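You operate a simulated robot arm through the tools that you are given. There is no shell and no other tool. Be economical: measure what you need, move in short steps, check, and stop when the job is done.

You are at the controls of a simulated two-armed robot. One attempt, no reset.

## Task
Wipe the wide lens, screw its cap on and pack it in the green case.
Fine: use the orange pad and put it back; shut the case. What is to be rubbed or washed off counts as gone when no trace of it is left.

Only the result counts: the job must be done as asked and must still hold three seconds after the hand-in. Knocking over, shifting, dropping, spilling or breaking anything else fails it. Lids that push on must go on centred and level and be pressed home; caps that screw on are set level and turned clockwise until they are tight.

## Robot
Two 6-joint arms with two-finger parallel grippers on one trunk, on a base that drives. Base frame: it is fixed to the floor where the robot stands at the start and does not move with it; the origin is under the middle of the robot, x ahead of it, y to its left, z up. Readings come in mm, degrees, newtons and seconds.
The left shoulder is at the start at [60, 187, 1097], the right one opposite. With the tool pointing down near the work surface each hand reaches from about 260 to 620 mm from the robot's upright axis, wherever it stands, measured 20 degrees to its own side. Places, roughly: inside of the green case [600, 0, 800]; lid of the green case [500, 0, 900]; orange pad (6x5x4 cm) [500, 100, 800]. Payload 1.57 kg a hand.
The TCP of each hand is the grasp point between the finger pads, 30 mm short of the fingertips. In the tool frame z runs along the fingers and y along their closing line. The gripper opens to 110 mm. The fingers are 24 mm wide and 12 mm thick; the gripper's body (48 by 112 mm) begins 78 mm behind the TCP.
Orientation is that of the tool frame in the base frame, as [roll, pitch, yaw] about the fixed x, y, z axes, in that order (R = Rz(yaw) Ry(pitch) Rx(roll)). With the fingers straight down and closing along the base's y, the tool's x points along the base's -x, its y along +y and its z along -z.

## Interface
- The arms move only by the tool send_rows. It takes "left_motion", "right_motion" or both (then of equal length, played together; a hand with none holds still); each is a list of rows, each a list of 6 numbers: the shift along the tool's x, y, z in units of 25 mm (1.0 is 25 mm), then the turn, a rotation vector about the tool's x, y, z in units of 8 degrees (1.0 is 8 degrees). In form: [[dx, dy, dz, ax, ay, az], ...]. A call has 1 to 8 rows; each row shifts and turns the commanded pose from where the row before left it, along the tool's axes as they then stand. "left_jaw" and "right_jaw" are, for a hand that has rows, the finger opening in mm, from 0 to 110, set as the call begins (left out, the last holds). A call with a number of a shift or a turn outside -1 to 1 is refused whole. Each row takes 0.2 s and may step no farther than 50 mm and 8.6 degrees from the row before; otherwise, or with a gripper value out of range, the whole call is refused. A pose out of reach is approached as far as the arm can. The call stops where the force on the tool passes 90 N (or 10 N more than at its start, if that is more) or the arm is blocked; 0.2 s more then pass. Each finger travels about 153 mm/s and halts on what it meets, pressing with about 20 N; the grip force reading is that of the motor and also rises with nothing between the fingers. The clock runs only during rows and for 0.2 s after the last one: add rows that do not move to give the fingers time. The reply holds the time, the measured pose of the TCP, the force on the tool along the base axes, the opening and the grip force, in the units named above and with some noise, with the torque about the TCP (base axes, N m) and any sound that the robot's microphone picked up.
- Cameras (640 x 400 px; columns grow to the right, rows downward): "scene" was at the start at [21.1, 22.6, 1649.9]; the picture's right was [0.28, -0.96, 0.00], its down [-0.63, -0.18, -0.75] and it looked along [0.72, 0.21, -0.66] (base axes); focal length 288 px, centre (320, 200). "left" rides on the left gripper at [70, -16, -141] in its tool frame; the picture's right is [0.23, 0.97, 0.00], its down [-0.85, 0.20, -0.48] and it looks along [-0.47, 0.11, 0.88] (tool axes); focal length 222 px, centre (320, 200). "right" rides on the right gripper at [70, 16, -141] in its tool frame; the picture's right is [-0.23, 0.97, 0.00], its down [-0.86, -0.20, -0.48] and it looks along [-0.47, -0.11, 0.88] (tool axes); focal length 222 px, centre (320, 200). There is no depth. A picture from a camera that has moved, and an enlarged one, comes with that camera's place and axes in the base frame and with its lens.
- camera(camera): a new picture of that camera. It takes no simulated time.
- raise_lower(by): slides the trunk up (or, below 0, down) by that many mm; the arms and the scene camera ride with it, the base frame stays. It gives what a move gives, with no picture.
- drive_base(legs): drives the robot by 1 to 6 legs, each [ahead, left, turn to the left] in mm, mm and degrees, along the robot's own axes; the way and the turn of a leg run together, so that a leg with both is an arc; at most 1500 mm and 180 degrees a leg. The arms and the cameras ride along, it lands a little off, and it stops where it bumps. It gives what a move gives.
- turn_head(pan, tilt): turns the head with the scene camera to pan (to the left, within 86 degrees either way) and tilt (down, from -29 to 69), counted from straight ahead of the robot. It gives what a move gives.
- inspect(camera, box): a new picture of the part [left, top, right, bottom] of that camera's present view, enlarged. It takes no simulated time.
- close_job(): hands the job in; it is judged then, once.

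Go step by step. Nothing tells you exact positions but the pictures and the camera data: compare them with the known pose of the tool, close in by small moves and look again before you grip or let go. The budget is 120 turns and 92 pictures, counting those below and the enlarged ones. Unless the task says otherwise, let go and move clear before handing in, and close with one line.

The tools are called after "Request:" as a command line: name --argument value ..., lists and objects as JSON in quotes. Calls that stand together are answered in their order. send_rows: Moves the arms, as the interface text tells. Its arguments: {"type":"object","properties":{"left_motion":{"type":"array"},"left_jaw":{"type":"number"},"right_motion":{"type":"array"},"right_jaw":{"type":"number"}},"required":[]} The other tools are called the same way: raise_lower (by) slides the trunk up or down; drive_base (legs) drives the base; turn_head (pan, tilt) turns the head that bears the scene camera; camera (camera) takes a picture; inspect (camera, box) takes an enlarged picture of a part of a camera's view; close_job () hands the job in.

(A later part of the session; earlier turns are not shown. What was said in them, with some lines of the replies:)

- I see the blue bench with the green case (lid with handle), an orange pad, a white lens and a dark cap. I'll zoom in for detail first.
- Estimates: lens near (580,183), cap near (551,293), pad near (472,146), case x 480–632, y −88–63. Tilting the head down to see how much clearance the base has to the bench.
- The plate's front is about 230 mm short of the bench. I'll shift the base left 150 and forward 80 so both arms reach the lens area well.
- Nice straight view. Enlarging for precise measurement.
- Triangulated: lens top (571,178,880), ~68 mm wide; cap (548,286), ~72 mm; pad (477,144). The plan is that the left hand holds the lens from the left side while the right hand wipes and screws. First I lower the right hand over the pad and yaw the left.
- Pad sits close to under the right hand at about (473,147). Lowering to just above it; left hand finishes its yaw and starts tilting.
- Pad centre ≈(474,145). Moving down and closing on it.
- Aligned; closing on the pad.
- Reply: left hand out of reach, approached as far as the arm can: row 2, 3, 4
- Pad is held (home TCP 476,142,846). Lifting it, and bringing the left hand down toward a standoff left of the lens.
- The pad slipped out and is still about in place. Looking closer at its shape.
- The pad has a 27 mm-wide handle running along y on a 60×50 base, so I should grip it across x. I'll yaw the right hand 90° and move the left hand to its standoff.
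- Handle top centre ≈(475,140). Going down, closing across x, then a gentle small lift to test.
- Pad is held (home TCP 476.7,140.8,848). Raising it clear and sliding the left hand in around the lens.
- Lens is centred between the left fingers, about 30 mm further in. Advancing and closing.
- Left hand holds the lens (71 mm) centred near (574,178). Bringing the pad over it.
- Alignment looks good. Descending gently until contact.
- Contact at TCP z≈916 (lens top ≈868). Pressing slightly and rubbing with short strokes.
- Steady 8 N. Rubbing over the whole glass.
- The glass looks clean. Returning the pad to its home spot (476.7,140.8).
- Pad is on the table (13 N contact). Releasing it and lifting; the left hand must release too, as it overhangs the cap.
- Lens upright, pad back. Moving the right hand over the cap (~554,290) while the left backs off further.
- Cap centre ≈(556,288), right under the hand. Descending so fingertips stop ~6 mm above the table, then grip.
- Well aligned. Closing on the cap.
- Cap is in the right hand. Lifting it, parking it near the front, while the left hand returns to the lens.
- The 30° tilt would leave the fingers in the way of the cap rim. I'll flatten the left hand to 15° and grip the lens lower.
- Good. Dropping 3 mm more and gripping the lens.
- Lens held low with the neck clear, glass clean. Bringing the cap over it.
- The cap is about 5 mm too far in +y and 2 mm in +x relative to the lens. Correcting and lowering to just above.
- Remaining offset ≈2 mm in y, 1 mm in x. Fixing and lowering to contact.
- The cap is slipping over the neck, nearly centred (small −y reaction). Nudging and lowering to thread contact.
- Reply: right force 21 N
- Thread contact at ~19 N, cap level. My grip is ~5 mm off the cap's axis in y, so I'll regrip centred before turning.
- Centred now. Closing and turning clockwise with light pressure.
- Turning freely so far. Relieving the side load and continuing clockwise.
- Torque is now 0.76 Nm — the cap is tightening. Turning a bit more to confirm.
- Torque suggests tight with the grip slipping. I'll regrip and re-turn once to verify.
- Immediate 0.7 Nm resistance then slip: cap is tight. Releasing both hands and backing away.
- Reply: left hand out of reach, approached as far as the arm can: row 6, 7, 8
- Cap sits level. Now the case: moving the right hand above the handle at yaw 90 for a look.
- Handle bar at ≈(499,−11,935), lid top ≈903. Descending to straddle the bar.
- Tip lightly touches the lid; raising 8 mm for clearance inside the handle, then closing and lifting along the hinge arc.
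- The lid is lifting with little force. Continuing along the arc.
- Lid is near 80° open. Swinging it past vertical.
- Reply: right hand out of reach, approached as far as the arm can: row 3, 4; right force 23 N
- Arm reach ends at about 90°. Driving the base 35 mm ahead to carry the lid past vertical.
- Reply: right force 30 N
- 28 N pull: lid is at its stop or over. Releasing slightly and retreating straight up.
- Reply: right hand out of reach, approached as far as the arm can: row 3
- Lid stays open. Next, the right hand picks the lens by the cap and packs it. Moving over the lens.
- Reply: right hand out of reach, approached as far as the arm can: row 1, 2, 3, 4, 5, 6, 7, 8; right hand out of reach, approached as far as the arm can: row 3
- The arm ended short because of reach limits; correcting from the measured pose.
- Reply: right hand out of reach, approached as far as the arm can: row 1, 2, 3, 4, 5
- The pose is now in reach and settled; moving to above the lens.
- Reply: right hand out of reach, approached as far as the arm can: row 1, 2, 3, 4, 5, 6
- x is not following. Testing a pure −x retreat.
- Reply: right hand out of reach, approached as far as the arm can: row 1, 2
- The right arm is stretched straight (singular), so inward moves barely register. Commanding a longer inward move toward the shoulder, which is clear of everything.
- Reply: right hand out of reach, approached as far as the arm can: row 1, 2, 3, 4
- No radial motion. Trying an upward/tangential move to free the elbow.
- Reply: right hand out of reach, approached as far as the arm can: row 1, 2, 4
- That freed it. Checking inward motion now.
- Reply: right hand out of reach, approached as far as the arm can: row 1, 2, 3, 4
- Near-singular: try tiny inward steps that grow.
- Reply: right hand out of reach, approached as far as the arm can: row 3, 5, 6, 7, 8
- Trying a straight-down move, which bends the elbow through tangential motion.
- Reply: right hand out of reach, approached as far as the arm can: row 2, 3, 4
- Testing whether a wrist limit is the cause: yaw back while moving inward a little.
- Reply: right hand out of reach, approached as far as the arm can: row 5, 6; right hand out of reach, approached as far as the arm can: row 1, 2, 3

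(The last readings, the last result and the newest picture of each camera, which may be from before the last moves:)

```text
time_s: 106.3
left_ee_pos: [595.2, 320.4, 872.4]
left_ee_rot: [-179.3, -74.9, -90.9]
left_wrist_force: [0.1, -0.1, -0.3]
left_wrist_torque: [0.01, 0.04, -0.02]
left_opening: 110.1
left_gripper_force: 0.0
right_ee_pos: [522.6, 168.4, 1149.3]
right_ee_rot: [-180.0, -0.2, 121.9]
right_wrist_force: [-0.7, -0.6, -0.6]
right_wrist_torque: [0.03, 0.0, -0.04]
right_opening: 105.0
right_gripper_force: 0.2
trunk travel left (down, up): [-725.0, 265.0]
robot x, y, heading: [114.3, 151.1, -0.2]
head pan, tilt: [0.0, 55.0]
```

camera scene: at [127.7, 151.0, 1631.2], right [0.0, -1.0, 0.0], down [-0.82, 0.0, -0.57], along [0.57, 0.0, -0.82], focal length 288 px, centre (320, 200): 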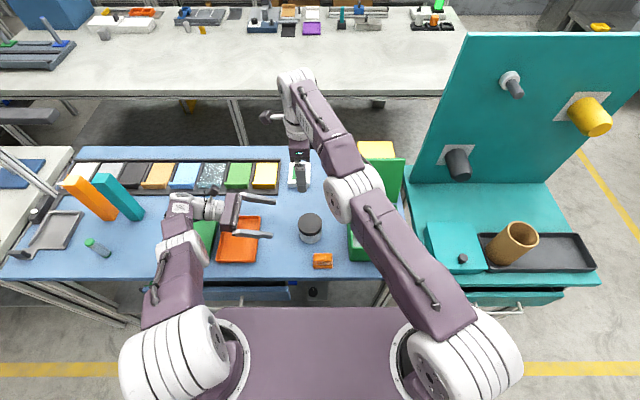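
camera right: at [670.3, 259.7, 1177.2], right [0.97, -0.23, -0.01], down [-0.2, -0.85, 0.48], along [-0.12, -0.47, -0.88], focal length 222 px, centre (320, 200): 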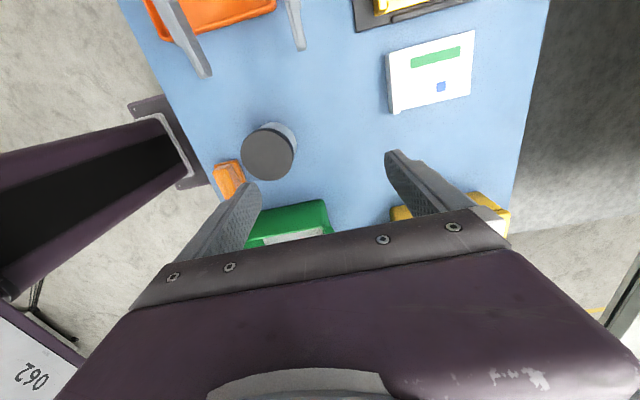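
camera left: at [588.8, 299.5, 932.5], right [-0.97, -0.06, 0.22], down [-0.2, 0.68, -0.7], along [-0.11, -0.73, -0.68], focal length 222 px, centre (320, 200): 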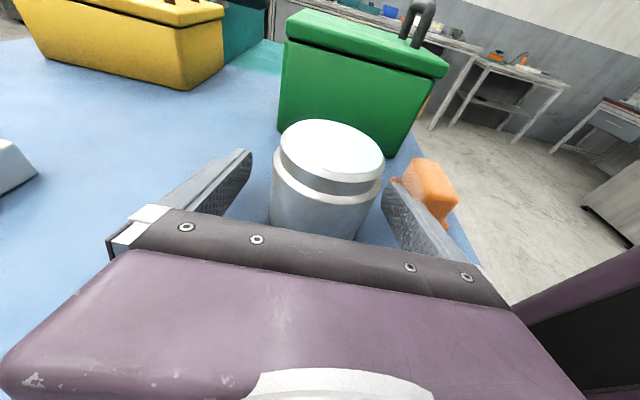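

Freed: the hand is vertical again and in reach. Rotating to yaw 90 and moving over the lens.

Request:
send_rows --right_motion '[[0, 0, 0, 0, 0, 1], [0, 0, 0, 0, 0, 1], [0, 0, 0, 0, 0, 1], [0, 0, 0, 0, 0, 1], [0.15, 0.7, 1, 0, 0, 0], [0.15, 0.7, 1, 0, 0, 0], [0.15, 0.65, 1, 0, 0, 0], [0, 0, 1, 0, 0, 0]]'

Request:
send_rows --right_motion '[[0, 0, 1, 0, 0, 0], [0, 0, 1, 0, 0, 0], [0, 0, 1, 0, 0, 0], [0, 0, 0, 0, 0, 0]]'

Request:
camera --camera "right"

```text
time_s: 108.1
left_ee_pos: [595.9, 320.7, 870.8]
left_ee_rot: [-179.5, -75.0, -90.6]
left_wrist_force: [0.1, -0.8, 0.2]
left_wrist_torque: [0.02, 0.02, 0.03]
left_opening: 109.9
left_gripper_force: 0.0
right_ee_pos: [575.7, 179.5, 1049.9]
right_ee_rot: [-179.6, 0.0, 90.0]
right_wrist_force: [0.3, -0.7, 0.5]
right_wrist_torque: [0.01, 0.02, 0.01]
right_opening: 105.1
right_gripper_force: 0.1
trunk travel left (down, up): [-725.0, 265.0]
robot x, y, heading: [114.8, 150.5, -0.1]
head pan, tilt: [0.0, 55.0]
```

```text
time_s: 109.1
left_ee_pos: [594.5, 320.8, 870.1]
left_ee_rot: [-179.2, -75.1, -90.8]
left_wrist_force: [0.1, -0.3, 0.3]
left_wrist_torque: [0.04, 0.01, 0.02]
left_opening: 110.0
left_gripper_force: 0.1
right_ee_pos: [574.2, 180.5, 972.8]
right_ee_rot: [-179.7, 0.0, 89.9]
right_wrist_force: [0.3, 0.3, -1.4]
right_wrist_torque: [0.01, 0.03, 0.02]
right_opening: 105.3
right_gripper_force: 0.0
trunk travel left (down, up): [-725.0, 265.0]
robot x, y, heading: [114.5, 152.8, -0.0]
head pan, tilt: [0.0, 55.0]
```

```text
18 pictures are left
camera right: at [590.1, 250.4, 1114.4], right [0.97, -0.23, -0.01], down [-0.2, -0.85, 0.48], along [-0.12, -0.47, -0.88], focal length 222 px, centre (320, 200)
```

right: 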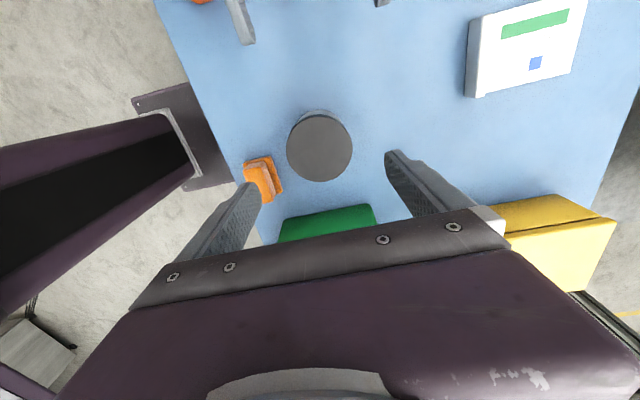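

Lens right below. Narrowing to 92 mm (clear of the pad), descending and gripping the cap.

Request:
send_rows --right_motion '[[0.08, 0, 1, 0, 0, 0], [0, 0, 1, 0, 0, 0], [0, 0, 1, 0, 0, 0], [0, 0, 0.9, 0, 0, 0], [0, 0, 0.4, 0, 0, 0], [0, 0, 0, 0, 0, 0]]' --right_jaw 92

Request:
send_rows --right_motion '[[0, 0, 0, 0, 0, 0], [0, 0, 0, 0, 0, 0], [0, 0, 0, 0, 0, 0]]' --right_jaw 40

Request:
send_rows --right_motion '[[0, 0, -0.2, 0, 0, 0], [0, 0, -0.4, 0, 0, 0], [0, 0, -0.6, 0, 0, 0], [0, 0, 0, 0, 0, 0]]'

Request:
inspect --camera "scene" --box '[260, 180, 420, 290]'

```text
time_s: 110.5
left_ee_pos: [595.0, 320.6, 871.6]
left_ee_rot: [-179.6, -75.1, -90.5]
left_wrist_force: [-0.1, -0.2, -0.5]
left_wrist_torque: [-0.03, -0.03, 0.0]
left_opening: 110.0
left_gripper_force: 0.0
right_ee_pos: [573.9, 182.7, 866.0]
right_ee_rot: [-179.7, 0.1, 89.9]
right_wrist_force: [0.1, 0.0, -0.6]
right_wrist_torque: [-0.04, -0.05, 0.01]
right_opening: 92.2
right_gripper_force: 0.1
trunk travel left (down, up): [-725.0, 265.0]
robot x, y, heading: [114.2, 151.2, 0.0]
head pan, tilt: [0.0, 55.0]
```

```text
time_s: 111.3
left_ee_pos: [595.1, 321.5, 871.4]
left_ee_rot: [-179.4, -75.0, -90.6]
left_wrist_force: [-0.1, -1.0, 0.0]
left_wrist_torque: [-0.01, -0.01, -0.01]
left_opening: 109.9
left_gripper_force: 0.0
right_ee_pos: [573.6, 182.5, 865.3]
right_ee_rot: [-179.6, 0.0, 89.8]
right_wrist_force: [-0.2, -0.2, 0.6]
right_wrist_torque: [0.01, -0.09, 0.02]
right_opening: 73.0
right_gripper_force: 19.6
trunk travel left (down, up): [-725.0, 265.0]
robot x, y, heading: [112.6, 154.1, -0.2]
head pan, tilt: [0.0, 55.0]
```

```text
time_s: 112.3
left_ee_pos: [595.8, 321.2, 871.0]
left_ee_rot: [-179.7, -75.0, -90.4]
left_wrist_force: [0.0, 0.0, -0.1]
left_wrist_torque: [-0.03, -0.01, 0.0]
left_opening: 109.8
left_gripper_force: 0.0
right_ee_pos: [573.3, 182.9, 895.0]
right_ee_rot: [-179.6, 0.0, 89.9]
right_wrist_force: [-0.4, -0.2, -4.8]
right_wrist_torque: [0.02, 0.0, 0.0]
right_opening: 73.0
right_gripper_force: 20.3
trunk travel left (down, up): [-725.0, 265.0]
robot x, y, heading: [113.1, 151.8, -0.0]
head pan, tilt: [0.0, 55.0]
```

```text
3.64 times, centred on (340, 235) of scene
camera zoom: at [128.4, 151.2, 1631.1], right [0.0, -1.0, 0.0], down [-0.82, 0.0, -0.57], along [0.57, 0.0, -0.82], focal length 1048 px, centre (247, 73)
```

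zoom: 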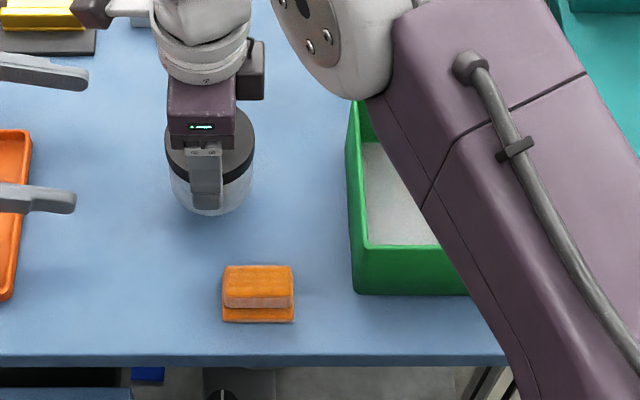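

Lens lifted (4.8 N). Raising above the rim and moving over the case centre (552,−13).

Request:
send_rows --right_motion '[[0, 0, -0.9, 0, 0, 0], [0, 0, -0.9, 0, 0, 0], [0, 0, -0.9, 0, 0, 0], [0, 0, -0.9, 0, 0, 0], [-0.9, -0.1, 0, 0, 0, 0], [-0.9, -0.1, 0, 0, 0, 0], [-0.9, -0.1, 0, 0, 0, 0], [-0.9, -0.1, 0, 0, 0, 0]]'

Request:
send_rows --right_motion '[[-0.9, -0.1, 0, 0, 0, 0], [-0.9, -0.1, 0, 0, 0, 0], [-0.9, -0.1, 0, 0, 0, 0], [-0.9, -0.1, 0, 0, 0, 0], [-0.6, -0.05, 0, 0, 0, 0], [0, 0, 0, 0, 0, 0]]'

Request:
camera --camera "right"

Request:
camera --camera "scene"

```text
time_s: 114.1
left_ee_pos: [594.7, 319.9, 870.6]
left_ee_rot: [-179.5, -74.9, -90.7]
left_wrist_force: [0.0, -0.7, -0.4]
left_wrist_torque: [-0.05, -0.03, -0.02]
left_opening: 110.1
left_gripper_force: 0.0
right_ee_pos: [564.9, 89.8, 986.8]
right_ee_rot: [-179.6, 0.0, 89.9]
right_wrist_force: [0.0, -0.7, -5.6]
right_wrist_torque: [0.0, 0.03, 0.0]
right_opening: 72.7
right_gripper_force: 20.2
trunk travel left (down, up): [-725.0, 265.0]
robot x, y, heading: [113.0, 151.3, -0.1]
head pan, tilt: [0.0, 55.0]
```

```text
time_s: 115.5
left_ee_pos: [596.3, 320.5, 870.3]
left_ee_rot: [-179.6, -75.0, -90.5]
left_wrist_force: [-0.6, 0.9, 0.0]
left_wrist_torque: [-0.03, -0.01, 0.02]
left_opening: 110.0
left_gripper_force: 0.1
right_ee_pos: [552.9, -12.8, 986.1]
right_ee_rot: [-179.5, -0.1, 90.0]
right_wrist_force: [-0.3, -0.2, -5.0]
right_wrist_torque: [0.0, 0.01, 0.0]
right_opening: 72.7
right_gripper_force: 19.8
trunk travel left (down, up): [-725.0, 265.0]
robot x, y, heading: [116.7, 151.2, -0.2]
head pan, tilt: [0.0, 55.0]
```

```text
16 pictures are left
camera right: at [568.8, 57.2, 1127.0], right [0.97, -0.23, -0.01], down [-0.2, -0.85, 0.48], along [-0.12, -0.47, -0.88], focal length 222 px, centre (320, 200)
```

right: 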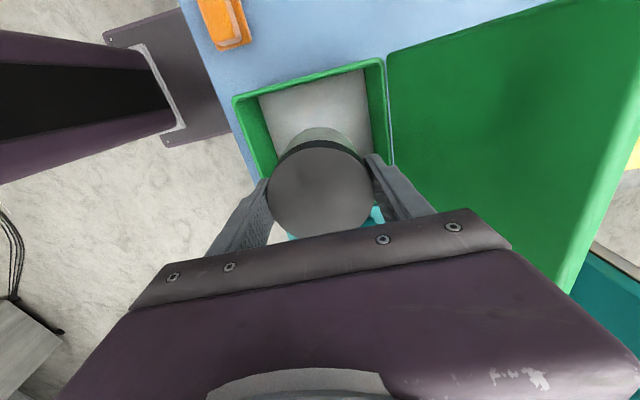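

```text
15 pictures are left
camera scene: at [128.2, 151.3, 1631.1], right [0.0, -1.0, 0.0], down [-0.82, 0.0, -0.57], along [0.57, 0.0, -0.82], focal length 288 px, centre (320, 200)
```

scene: 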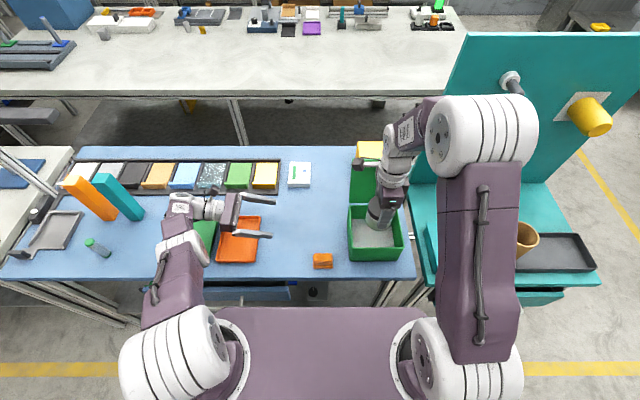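

Centred over the case. Lowering the lens into it.

Request:
send_rows --right_motion '[[0, 0, 0.8, 0, 0, 0], [0, 0, 0.8, 0, 0, 0], [0, 0, 0.8, 0, 0, 0], [0, 0, 0.8, 0, 0, 0], [0, 0, 0.7, 0, 0, 0], [0, 0, 0, 0, 0, 0]]'

Request:
send_rows --right_motion '[[0, 0, 0.2, 0, 0, 0], [0, 0, 0.15, 0, 0, 0], [0, 0, 0, 0, 0, 0]]'

```text
time_s: 116.9
left_ee_pos: [594.7, 320.3, 871.9]
left_ee_rot: [-179.5, -75.0, -90.6]
left_wrist_force: [0.3, -0.1, 0.1]
left_wrist_torque: [-0.01, 0.01, 0.03]
left_opening: 110.1
left_gripper_force: 0.2
right_ee_pos: [551.6, -12.9, 887.1]
right_ee_rot: [-179.6, 0.0, 89.8]
right_wrist_force: [0.3, 0.0, -5.8]
right_wrist_torque: [0.01, 0.0, 0.0]
right_opening: 72.7
right_gripper_force: 20.0
trunk travel left (down, up): [-725.0, 265.0]
robot x, y, heading: [117.7, 148.4, -0.2]
head pan, tilt: [0.0, 55.0]
```

```text
time_s: 117.7
left_ee_pos: [594.3, 320.3, 870.6]
left_ee_rot: [-179.6, -74.9, -90.6]
left_wrist_force: [0.4, -0.5, 0.0]
left_wrist_torque: [0.01, -0.01, 0.04]
left_opening: 109.8
left_gripper_force: 0.1
right_ee_pos: [551.8, -12.0, 880.1]
right_ee_rot: [-179.6, -0.1, 89.9]
right_wrist_force: [0.4, -0.6, -4.5]
right_wrist_torque: [-0.02, 0.0, -0.01]
right_opening: 72.8
right_gripper_force: 20.2
trunk travel left (down, up): [-725.0, 265.0]
robot x, y, heading: [115.5, 155.9, -0.0]
head pan, tilt: [0.0, 55.0]
```

Request:
send_rows --right_motion '[[0, 0, 0.12, 0, 0, 0], [0, 0, 0.1, 0, 0, 0], [0, 0, 0, 0, 0, 0]]'

Request:
send_rows --right_motion '[[0, 0, 0.1, 0, 0, 0], [0, 0, 0, 0, 0, 0]]'

```text
time_s: 118.5
left_ee_pos: [593.9, 321.2, 872.7]
left_ee_rot: [-179.1, -75.0, -91.1]
left_wrist_force: [-0.1, 0.2, -0.4]
left_wrist_torque: [0.0, 0.01, 0.0]
left_opening: 110.1
left_gripper_force: 0.0
right_ee_pos: [552.6, -12.9, 876.6]
right_ee_rot: [-179.8, -0.1, 89.9]
right_wrist_force: [1.9, -1.0, 20.4]
right_wrist_torque: [-0.06, -0.15, 0.02]
right_opening: 73.0
right_gripper_force: 20.2
trunk travel left (down, up): [-725.0, 265.0]
robot x, y, heading: [114.6, 152.4, -0.2]
head pan, tilt: [0.0, 55.0]
```

```text
time_s: 119.1
left_ee_pos: [594.1, 320.9, 871.4]
left_ee_rot: [-179.2, -75.0, -90.9]
left_wrist_force: [0.1, 0.2, 0.2]
left_wrist_torque: [-0.01, -0.03, 0.01]
left_opening: 110.1
left_gripper_force: 0.0
right_ee_pos: [551.8, -12.1, 872.1]
right_ee_rot: [-179.9, 0.0, 89.8]
right_wrist_force: [4.7, -2.0, 20.4]
right_wrist_torque: [-0.07, -0.15, -0.01]
right_opening: 73.1
right_gripper_force: 19.8
trunk travel left (down, up): [-725.0, 265.0]
robot x, y, heading: [118.6, 148.1, -0.3]
head pan, tilt: [0.0, 55.0]
```

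Lens rests on the case floor. Releasing and lifting out.

Request:
send_rows --right_motion '[[0, 0, -0.1, 0, 0, 0], [0, 0, 0, 0, 0, 0]]' --right_jaw 86

Request:
send_rows --right_motion '[[0, 0, -0.8, 0, 0, 0], [0, 0, -0.9, 0, 0, 0], [0, 0, -0.9, 0, 0, 0], [0, 0, -0.9, 0, 0, 0], [0, 0, -0.9, 0, 0, 0], [0, 0, -0.6, 0, 0, 0], [0, 0, 0, 0, 0, 0]]'

Request:
camera --camera "right"

```text
time_s: 119.7
left_ee_pos: [594.7, 321.5, 871.4]
left_ee_rot: [-179.4, -75.1, -90.7]
left_wrist_force: [-0.4, -0.3, 0.4]
left_wrist_torque: [-0.02, 0.0, -0.01]
left_opening: 109.9
left_gripper_force: 0.1
right_ee_pos: [551.2, -12.2, 874.5]
right_ee_rot: [-179.6, 0.0, 90.0]
right_wrist_force: [0.3, -0.5, -0.6]
right_wrist_torque: [-0.01, -0.02, 0.0]
right_opening: 85.8
right_gripper_force: 0.2
trunk travel left (down, up): [-725.0, 265.0]
robot x, y, heading: [111.0, 156.6, -0.1]
head pan, tilt: [0.0, 55.0]
```

```text
time_s: 121.3
left_ee_pos: [595.2, 321.2, 870.8]
left_ee_rot: [-179.5, -74.9, -90.6]
left_wrist_force: [-0.8, 0.5, -0.7]
left_wrist_torque: [-0.02, 0.0, -0.04]
left_opening: 109.9
left_gripper_force: 0.1
right_ee_pos: [552.7, -12.2, 998.9]
right_ee_rot: [-179.5, -0.1, 89.9]
right_wrist_force: [0.1, -0.7, -0.6]
right_wrist_torque: [0.01, -0.03, 0.02]
right_opening: 86.0
right_gripper_force: 0.1
trunk travel left (down, up): [-725.0, 265.0]
robot x, y, heading: [117.0, 153.8, 0.1]
head pan, tilt: [0.0, 55.0]
```

```text
14 pictures are left
camera right: at [569.0, 58.4, 1140.1], right [0.97, -0.23, -0.01], down [-0.2, -0.85, 0.48], along [-0.12, -0.47, -0.88], focal length 222 px, centre (320, 200)
```

right: 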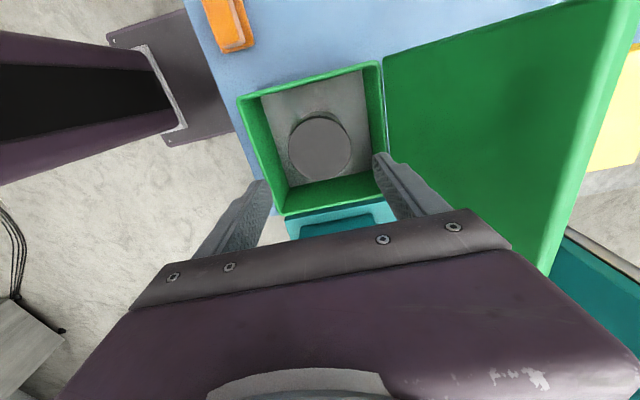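

Lens stands upright in the case. To close: go above the lid's top edge off to the handle's left (y≈43), straddle it, and pull it toward me.

Request:
send_rows --right_motion '[[0, 0, -0.9, 0, 0, 0], [0, 0, -0.9, 0, 0, 0], [0, 0, -0.9, 0, 0, 0], [0, 0, -0.9, 0, 0, 0], [0.55, 0.98, 0, 0, 0, 0], [0.55, 0.98, 0, 0, 0, 0], [0.55, 0.98, 0, 0, 0, 0], [0.55, 0.98, 0, 0, 0, 0]]'

Request:
camera --camera "right"

Request:
inspect --camera "scene" --box '[300, 130, 440, 270]'

```text
time_s: 123.1
left_ee_pos: [594.7, 321.0, 869.9]
left_ee_rot: [-179.8, -75.0, -90.4]
left_wrist_force: [-0.5, 0.1, 0.6]
left_wrist_torque: [0.0, -0.02, -0.01]
left_opening: 109.9
left_gripper_force: 0.0
right_ee_pos: [653.2, 43.9, 1088.5]
right_ee_rot: [-179.5, -0.1, 90.0]
right_wrist_force: [0.4, 0.5, -0.6]
right_wrist_torque: [-0.05, 0.03, 0.03]
right_opening: 86.0
right_gripper_force: 0.0
trunk travel left (down, up): [-725.0, 265.0]
robot x, y, heading: [109.6, 155.8, 0.4]
head pan, tilt: [0.0, 55.0]
```

```text
13 pictures are left
camera right: at [668.3, 114.9, 1228.6], right [0.97, -0.23, -0.01], down [-0.2, -0.85, 0.48], along [-0.12, -0.47, -0.88], focal length 222 px, centre (320, 200)
```

right: 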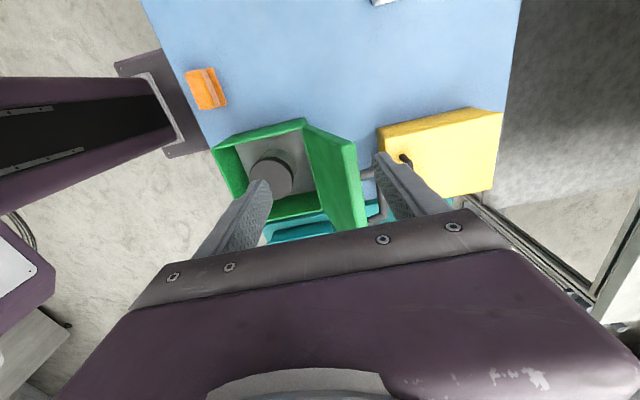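

```text
2.86 times, centred on (370, 200) of scene
camera zoom: at [129.5, 151.8, 1631.1], right [0.0, -1.0, 0.0], down [-0.82, 0.0, -0.57], along [0.57, 0.0, -0.82], focal length 823 px, centre (177, 200)
```

zoom: 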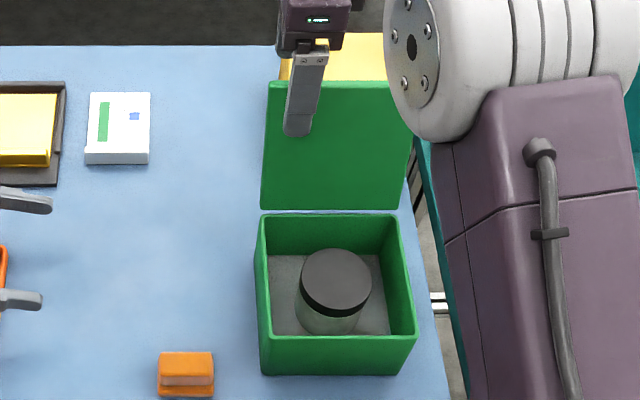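

Lid edge is around x≈675–685. Shifting +8 mm and lowering to straddle it.

Request:
send_rows --right_motion '[[0, 0.32, 0, 0, 0, 0], [0, 0, 0.7, 0, 0, 0], [0, 0, 0.7, 0, 0, 0], [0, 0, 0.7, 0, 0, 0], [0, 0, 0, 0, 0, 0]]'

Request:
camera --camera "right"

```text
time_s: 124.3
left_ee_pos: [594.2, 320.6, 872.5]
left_ee_rot: [-179.4, -75.0, -90.8]
left_wrist_force: [-0.6, 0.4, 0.9]
left_wrist_torque: [0.01, -0.01, 0.01]
left_opening: 109.7
left_gripper_force: 0.0
right_ee_pos: [659.1, 44.1, 1035.7]
right_ee_rot: [-179.6, -0.1, 89.8]
right_wrist_force: [1.0, 0.0, 1.1]
right_wrist_torque: [0.01, -0.01, 0.01]
right_opening: 86.0
right_gripper_force: 0.0
trunk travel left (down, up): [-725.0, 265.0]
robot x, y, heading: [113.2, 150.0, -0.1]
head pan, tilt: [0.0, 55.0]
```

```text
11 pictures are left
camera right: at [674.3, 113.6, 1176.4], right [0.97, -0.23, -0.01], down [-0.2, -0.85, 0.48], along [-0.12, -0.47, -0.88], focal length 222 px, centre (320, 200)
```

right: 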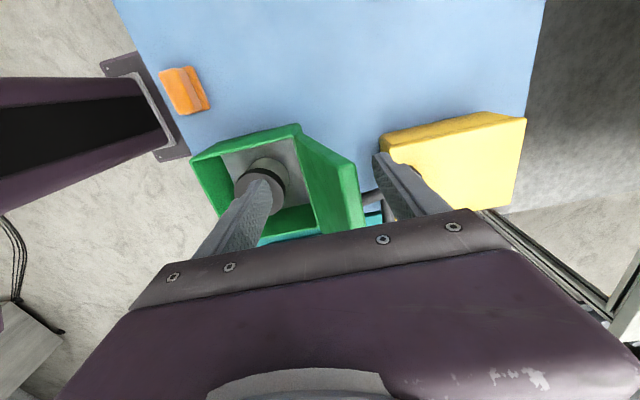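

Lid edge is between the fingers. Narrowing to 60 mm to capture it, then swinging it forward along the arc.

Request:
send_rows --right_motion '[[0, 0.24, -0.1, 0, 0, 0], [0, 0, 0, 0, 0, 0], [0, -0.48, -0.1, 0, 0, 0], [0, -0.48, -0.1, 0, 0, 0], [0, -0.48, -0.08, 0, 0, 0], [0, -0.5, 0.06, 0, 0, 0], [0, -0.5, 0.1, 0, 0, 0]]' --right_jaw 60

Request:
inspect --camera "scene" --box '[300, 130, 440, 270]'

```text
time_s: 125.9
left_ee_pos: [594.7, 320.8, 870.2]
left_ee_rot: [-179.4, -74.8, -90.7]
left_wrist_force: [-0.8, 0.2, 0.3]
left_wrist_torque: [0.01, 0.02, 0.01]
left_opening: 110.1
left_gripper_force: 0.0
right_ee_pos: [601.4, 41.8, 1042.1]
right_ee_rot: [-179.5, 0.0, 89.8]
right_wrist_force: [0.0, 0.3, 0.5]
right_wrist_torque: [0.01, 0.01, -0.02]
right_opening: 59.8
right_gripper_force: 0.0
trunk travel left (down, up): [-725.0, 265.0]
robot x, y, heading: [115.0, 148.8, -0.1]
head pan, tilt: [0.0, 55.0]
```

```text
2.86 times, centred on (370, 200) of scene
camera zoom: at [127.2, 151.0, 1631.1], right [0.0, -1.0, 0.0], down [-0.82, 0.0, -0.57], along [0.57, 0.0, -0.82], focal length 823 px, centre (177, 200)
```

zoom: 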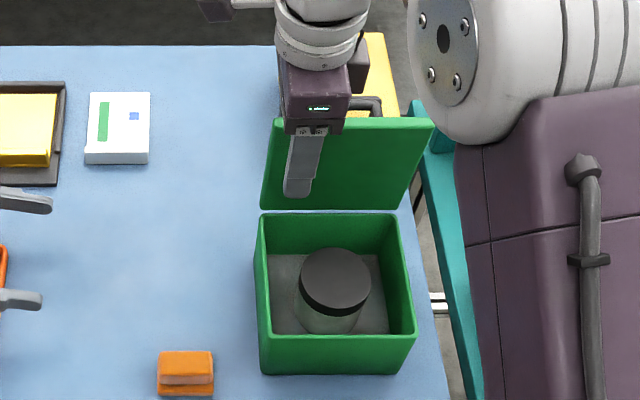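

Lid follows. Continuing forward and down.

Request:
send_rows --right_motion '[[0, -0.46, 0.12, 0, 0, 0], [0, -0.46, 0.12, 0, 0, 0], [0, -0.6, 0.3, 0, 0, 0], [0, -0.6, 0.36, 0, 0, 0], [0, -0.5, 0.42, 0, 0, 0], [0, -0.4, 0.4, 0, 0, 0], [0, 0, 0, 0, 0, 0]]'

Request:
inspect --camera "scene" --box '[300, 130, 440, 270]'

```text
time_s: 127.5
left_ee_pos: [594.8, 320.5, 871.0]
left_ee_rot: [-179.4, -74.9, -90.7]
left_wrist_force: [-0.4, 1.3, 0.1]
left_wrist_torque: [-0.03, 0.0, 0.01]
left_opening: 110.0
left_gripper_force: 0.1
right_ee_pos: [528.0, 42.2, 998.9]
right_ee_rot: [-179.6, 0.1, 89.9]
right_wrist_force: [-0.8, 0.5, -0.2]
right_wrist_torque: [-0.03, 0.03, 0.02]
right_opening: 60.6
right_gripper_force: 0.2
trunk travel left (down, up): [-725.0, 265.0]
robot x, y, heading: [114.4, 149.7, -0.3]
head pan, tilt: [0.0, 55.0]
```

```text
2.86 times, centred on (370, 200) of scene
camera zoom: at [127.3, 151.0, 1631.2], right [0.0, -1.0, 0.0], down [-0.82, 0.0, -0.57], along [0.57, 0.0, -0.82], focal length 823 px, centre (177, 200)
```

zoom: 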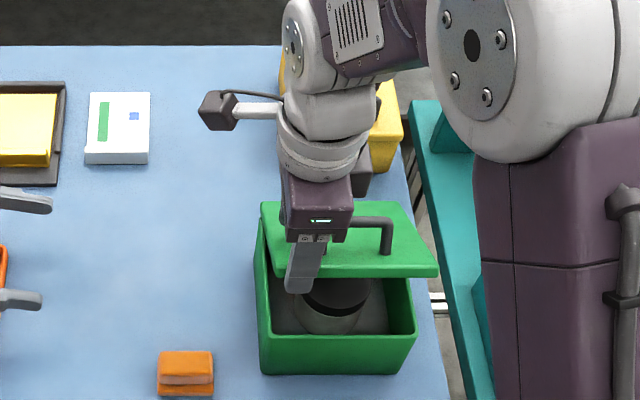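

Lid is at about 40° open and seems held by hinge friction. Lifting the hand off, then I'll press it down from above.

Request:
send_rows --right_motion '[[0, 0, -0.8, 0, 0, 0], [0, 0, -0.9, 0, 0, 0], [0, 0, -0.9, 0, 0, 0], [0, 0, 0, 0, 0, 0]]'

Request:
inspect --camera "scene" --box '[300, 130, 440, 270]'

```text
time_s: 128.5
left_ee_pos: [594.6, 319.7, 870.6]
left_ee_rot: [-179.5, -74.8, -90.6]
left_wrist_force: [0.3, -0.1, -0.1]
left_wrist_torque: [0.02, -0.01, -0.01]
left_opening: 109.8
left_gripper_force: 0.1
right_ee_pos: [529.8, 42.1, 1064.8]
right_ee_rot: [-179.6, 0.0, 89.8]
right_wrist_force: [-1.0, 0.1, 0.2]
right_wrist_torque: [0.02, 0.0, -0.03]
right_opening: 60.1
right_gripper_force: 0.1
trunk travel left (down, up): [-725.0, 265.0]
robot x, y, heading: [114.7, 152.3, 0.1]
head pan, tilt: [0.0, 55.0]
```

```text
2.86 times, centred on (370, 200) of scene
camera zoom: at [127.6, 151.1, 1631.2], right [0.0, -1.0, 0.0], down [-0.82, 0.0, -0.57], along [0.57, 0.0, -0.82], focal length 823 px, centre (177, 200)
```

zoom: 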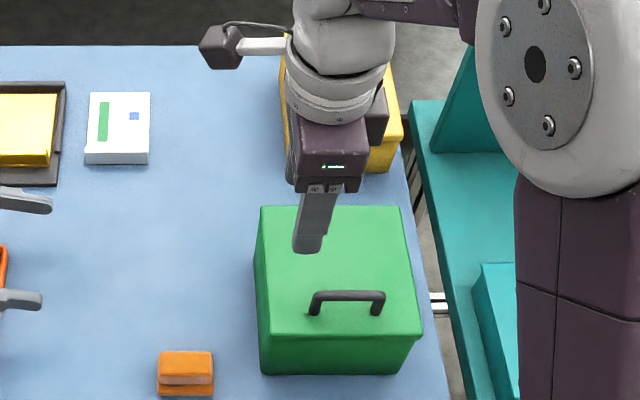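

The lid closed. I'll press lightly near the front to ensure it's home.

Request:
send_rows --right_motion '[[0, -0.55, 0.8, 0, 0, 0], [0, -0.55, 0.9, 0, 0, 0], [0, 0, 0.9, 0, 0, 0], [0, 0, 0.9, 0, 0, 0], [0, 0, 0.9, 0, 0, 0], [0, 0, 0.2, 0, 0, 0], [0, 0, 0, 0, 0, 0]]' --right_jaw 0

Request:
send_rows --right_motion '[[0, 0, 0.12, 0, 0, 0], [0, 0, 0.1, 0, 0, 0], [0, 0, 0.1, 0, 0, 0], [0, 0, 0, 0, 0, 0]]'

```text
time_s: 130.1
left_ee_pos: [594.1, 320.7, 872.1]
left_ee_rot: [-179.4, -74.9, -90.7]
left_wrist_force: [0.5, -0.6, -0.5]
left_wrist_torque: [0.02, -0.04, 0.01]
left_opening: 110.1
left_gripper_force: 0.1
right_ee_pos: [500.1, 43.8, 949.2]
right_ee_rot: [-179.6, 0.0, 90.0]
right_wrist_force: [0.6, 0.3, -0.3]
right_wrist_torque: [-0.02, 0.01, 0.0]
right_opening: 0.3
right_gripper_force: 19.9
trunk travel left (down, up): [-725.0, 265.0]
robot x, y, heading: [112.6, 149.5, 0.0]
head pan, tilt: [0.0, 55.0]
```

```text
time_s: 131.1
left_ee_pos: [593.7, 319.8, 871.7]
left_ee_rot: [-179.4, -74.8, -90.6]
left_wrist_force: [0.1, 0.4, -0.1]
left_wrist_torque: [-0.05, 0.03, -0.01]
left_opening: 110.1
left_gripper_force: 0.1
right_ee_pos: [500.4, 42.0, 943.5]
right_ee_rot: [-179.6, 0.1, 89.9]
right_wrist_force: [-0.1, 0.0, -0.6]
right_wrist_torque: [0.03, -0.01, 0.02]
right_opening: 0.0
right_gripper_force: 19.5
trunk travel left (down, up): [-725.0, 265.0]
robot x, y, heading: [114.8, 152.9, -0.0]
head pan, tilt: [0.0, 55.0]
```

Request:
send_rows --right_motion '[[0, 0, 0.12, 0, 0, 0], [0, 0, 0.12, 0, 0, 0], [0, 0, 0.08, 0, 0, 0], [0, 0, 0, 0, 0, 0]]'

```text
time_s: 132.1
left_ee_pos: [592.5, 319.9, 873.6]
left_ee_rot: [-178.7, -74.9, -91.4]
left_wrist_force: [0.7, 0.7, 0.8]
left_wrist_torque: [0.0, 0.0, 0.01]
left_opening: 110.1
left_gripper_force: 0.1
right_ee_pos: [498.9, 43.3, 935.8]
right_ee_rot: [179.8, -0.1, 90.0]
right_wrist_force: [3.6, -7.2, 49.5]
right_wrist_torque: [-0.28, -0.26, 0.04]
right_opening: 0.1
right_gripper_force: 20.0
trunk travel left (down, up): [-725.0, 265.0]
robot x, y, heading: [115.7, 148.4, -0.4]
head pan, tilt: [0.0, 55.0]
```

Lid is home (same height as at the start). Retreating up and taking a final look.

Request:
send_rows --right_motion '[[0, 0, -0.5, 0, 0, 0], [0, 0, -1, 0, 0, 0], [0, 0, -1, 0, 0, 0], [0, 0, -1, 0, 0, 0], [0, 0, -1, 0, 0, 0], [0, -0.5, -1, 0, 0, 0], [0, -0.5, -1, 0, 0, 0], [0, 0, 0, 0, 0, 0]]'

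Request:
inspect --camera "scene" --box '[160, 120, 440, 295]'

Request:
camera --camera "left"

```text
time_s: 133.9
left_ee_pos: [594.9, 320.3, 871.2]
left_ee_rot: [-179.5, -74.9, -90.5]
left_wrist_force: [0.2, -0.2, 0.3]
left_wrist_torque: [-0.01, 0.02, -0.01]
left_opening: 109.9
left_gripper_force: 0.1
right_ee_pos: [475.7, 42.5, 1095.1]
right_ee_rot: [-179.6, 0.0, 89.9]
right_wrist_force: [-0.2, -0.3, -0.2]
right_wrist_torque: [0.04, 0.01, -0.01]
right_opening: 0.0
right_gripper_force: 19.6
trunk travel left (down, up): [-725.0, 265.0]
robot x, y, heading: [116.9, 151.6, 0.0]
head pan, tilt: [0.0, 55.0]
```

```text
2.29 times, centred on (300, 208) of scene
camera zoom: at [128.4, 151.1, 1631.1], right [0.0, -1.0, 0.0], down [-0.82, 0.0, -0.57], along [0.57, 0.0, -0.82], focal length 658 px, centre (366, 183)
```

zoom: 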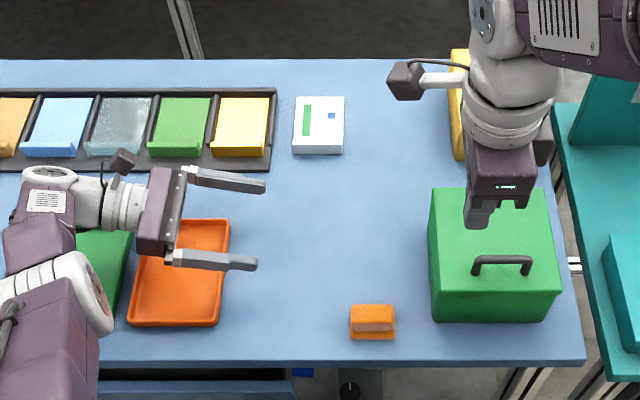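

```text
6 pictures are left
camera left: at [610.0, 438.5, 974.9], right [-0.97, -0.06, 0.22], down [-0.2, 0.68, -0.7], along [-0.11, -0.73, -0.68], focal length 222 px, centre (320, 200)
```

left: 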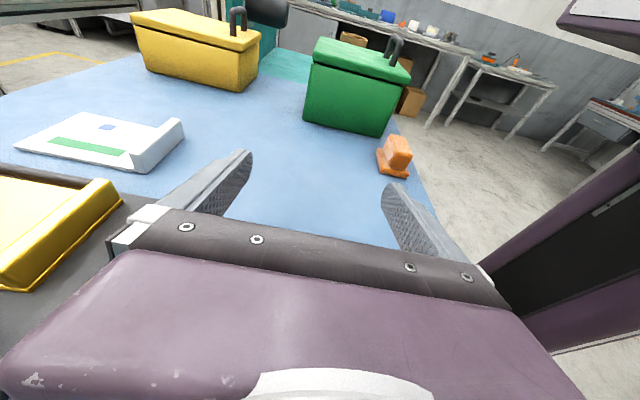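

The case is shut, the pad is back in its place, nothing else has moved, and both hands are clear. Handing in.

Request:
close_job

```text
The job is handed in.
```

The job is handed in: I wiped the wide lens with the orange pad, screwed its cap on tight, packed it in the green case and shut the lid; the pad is back in its place.
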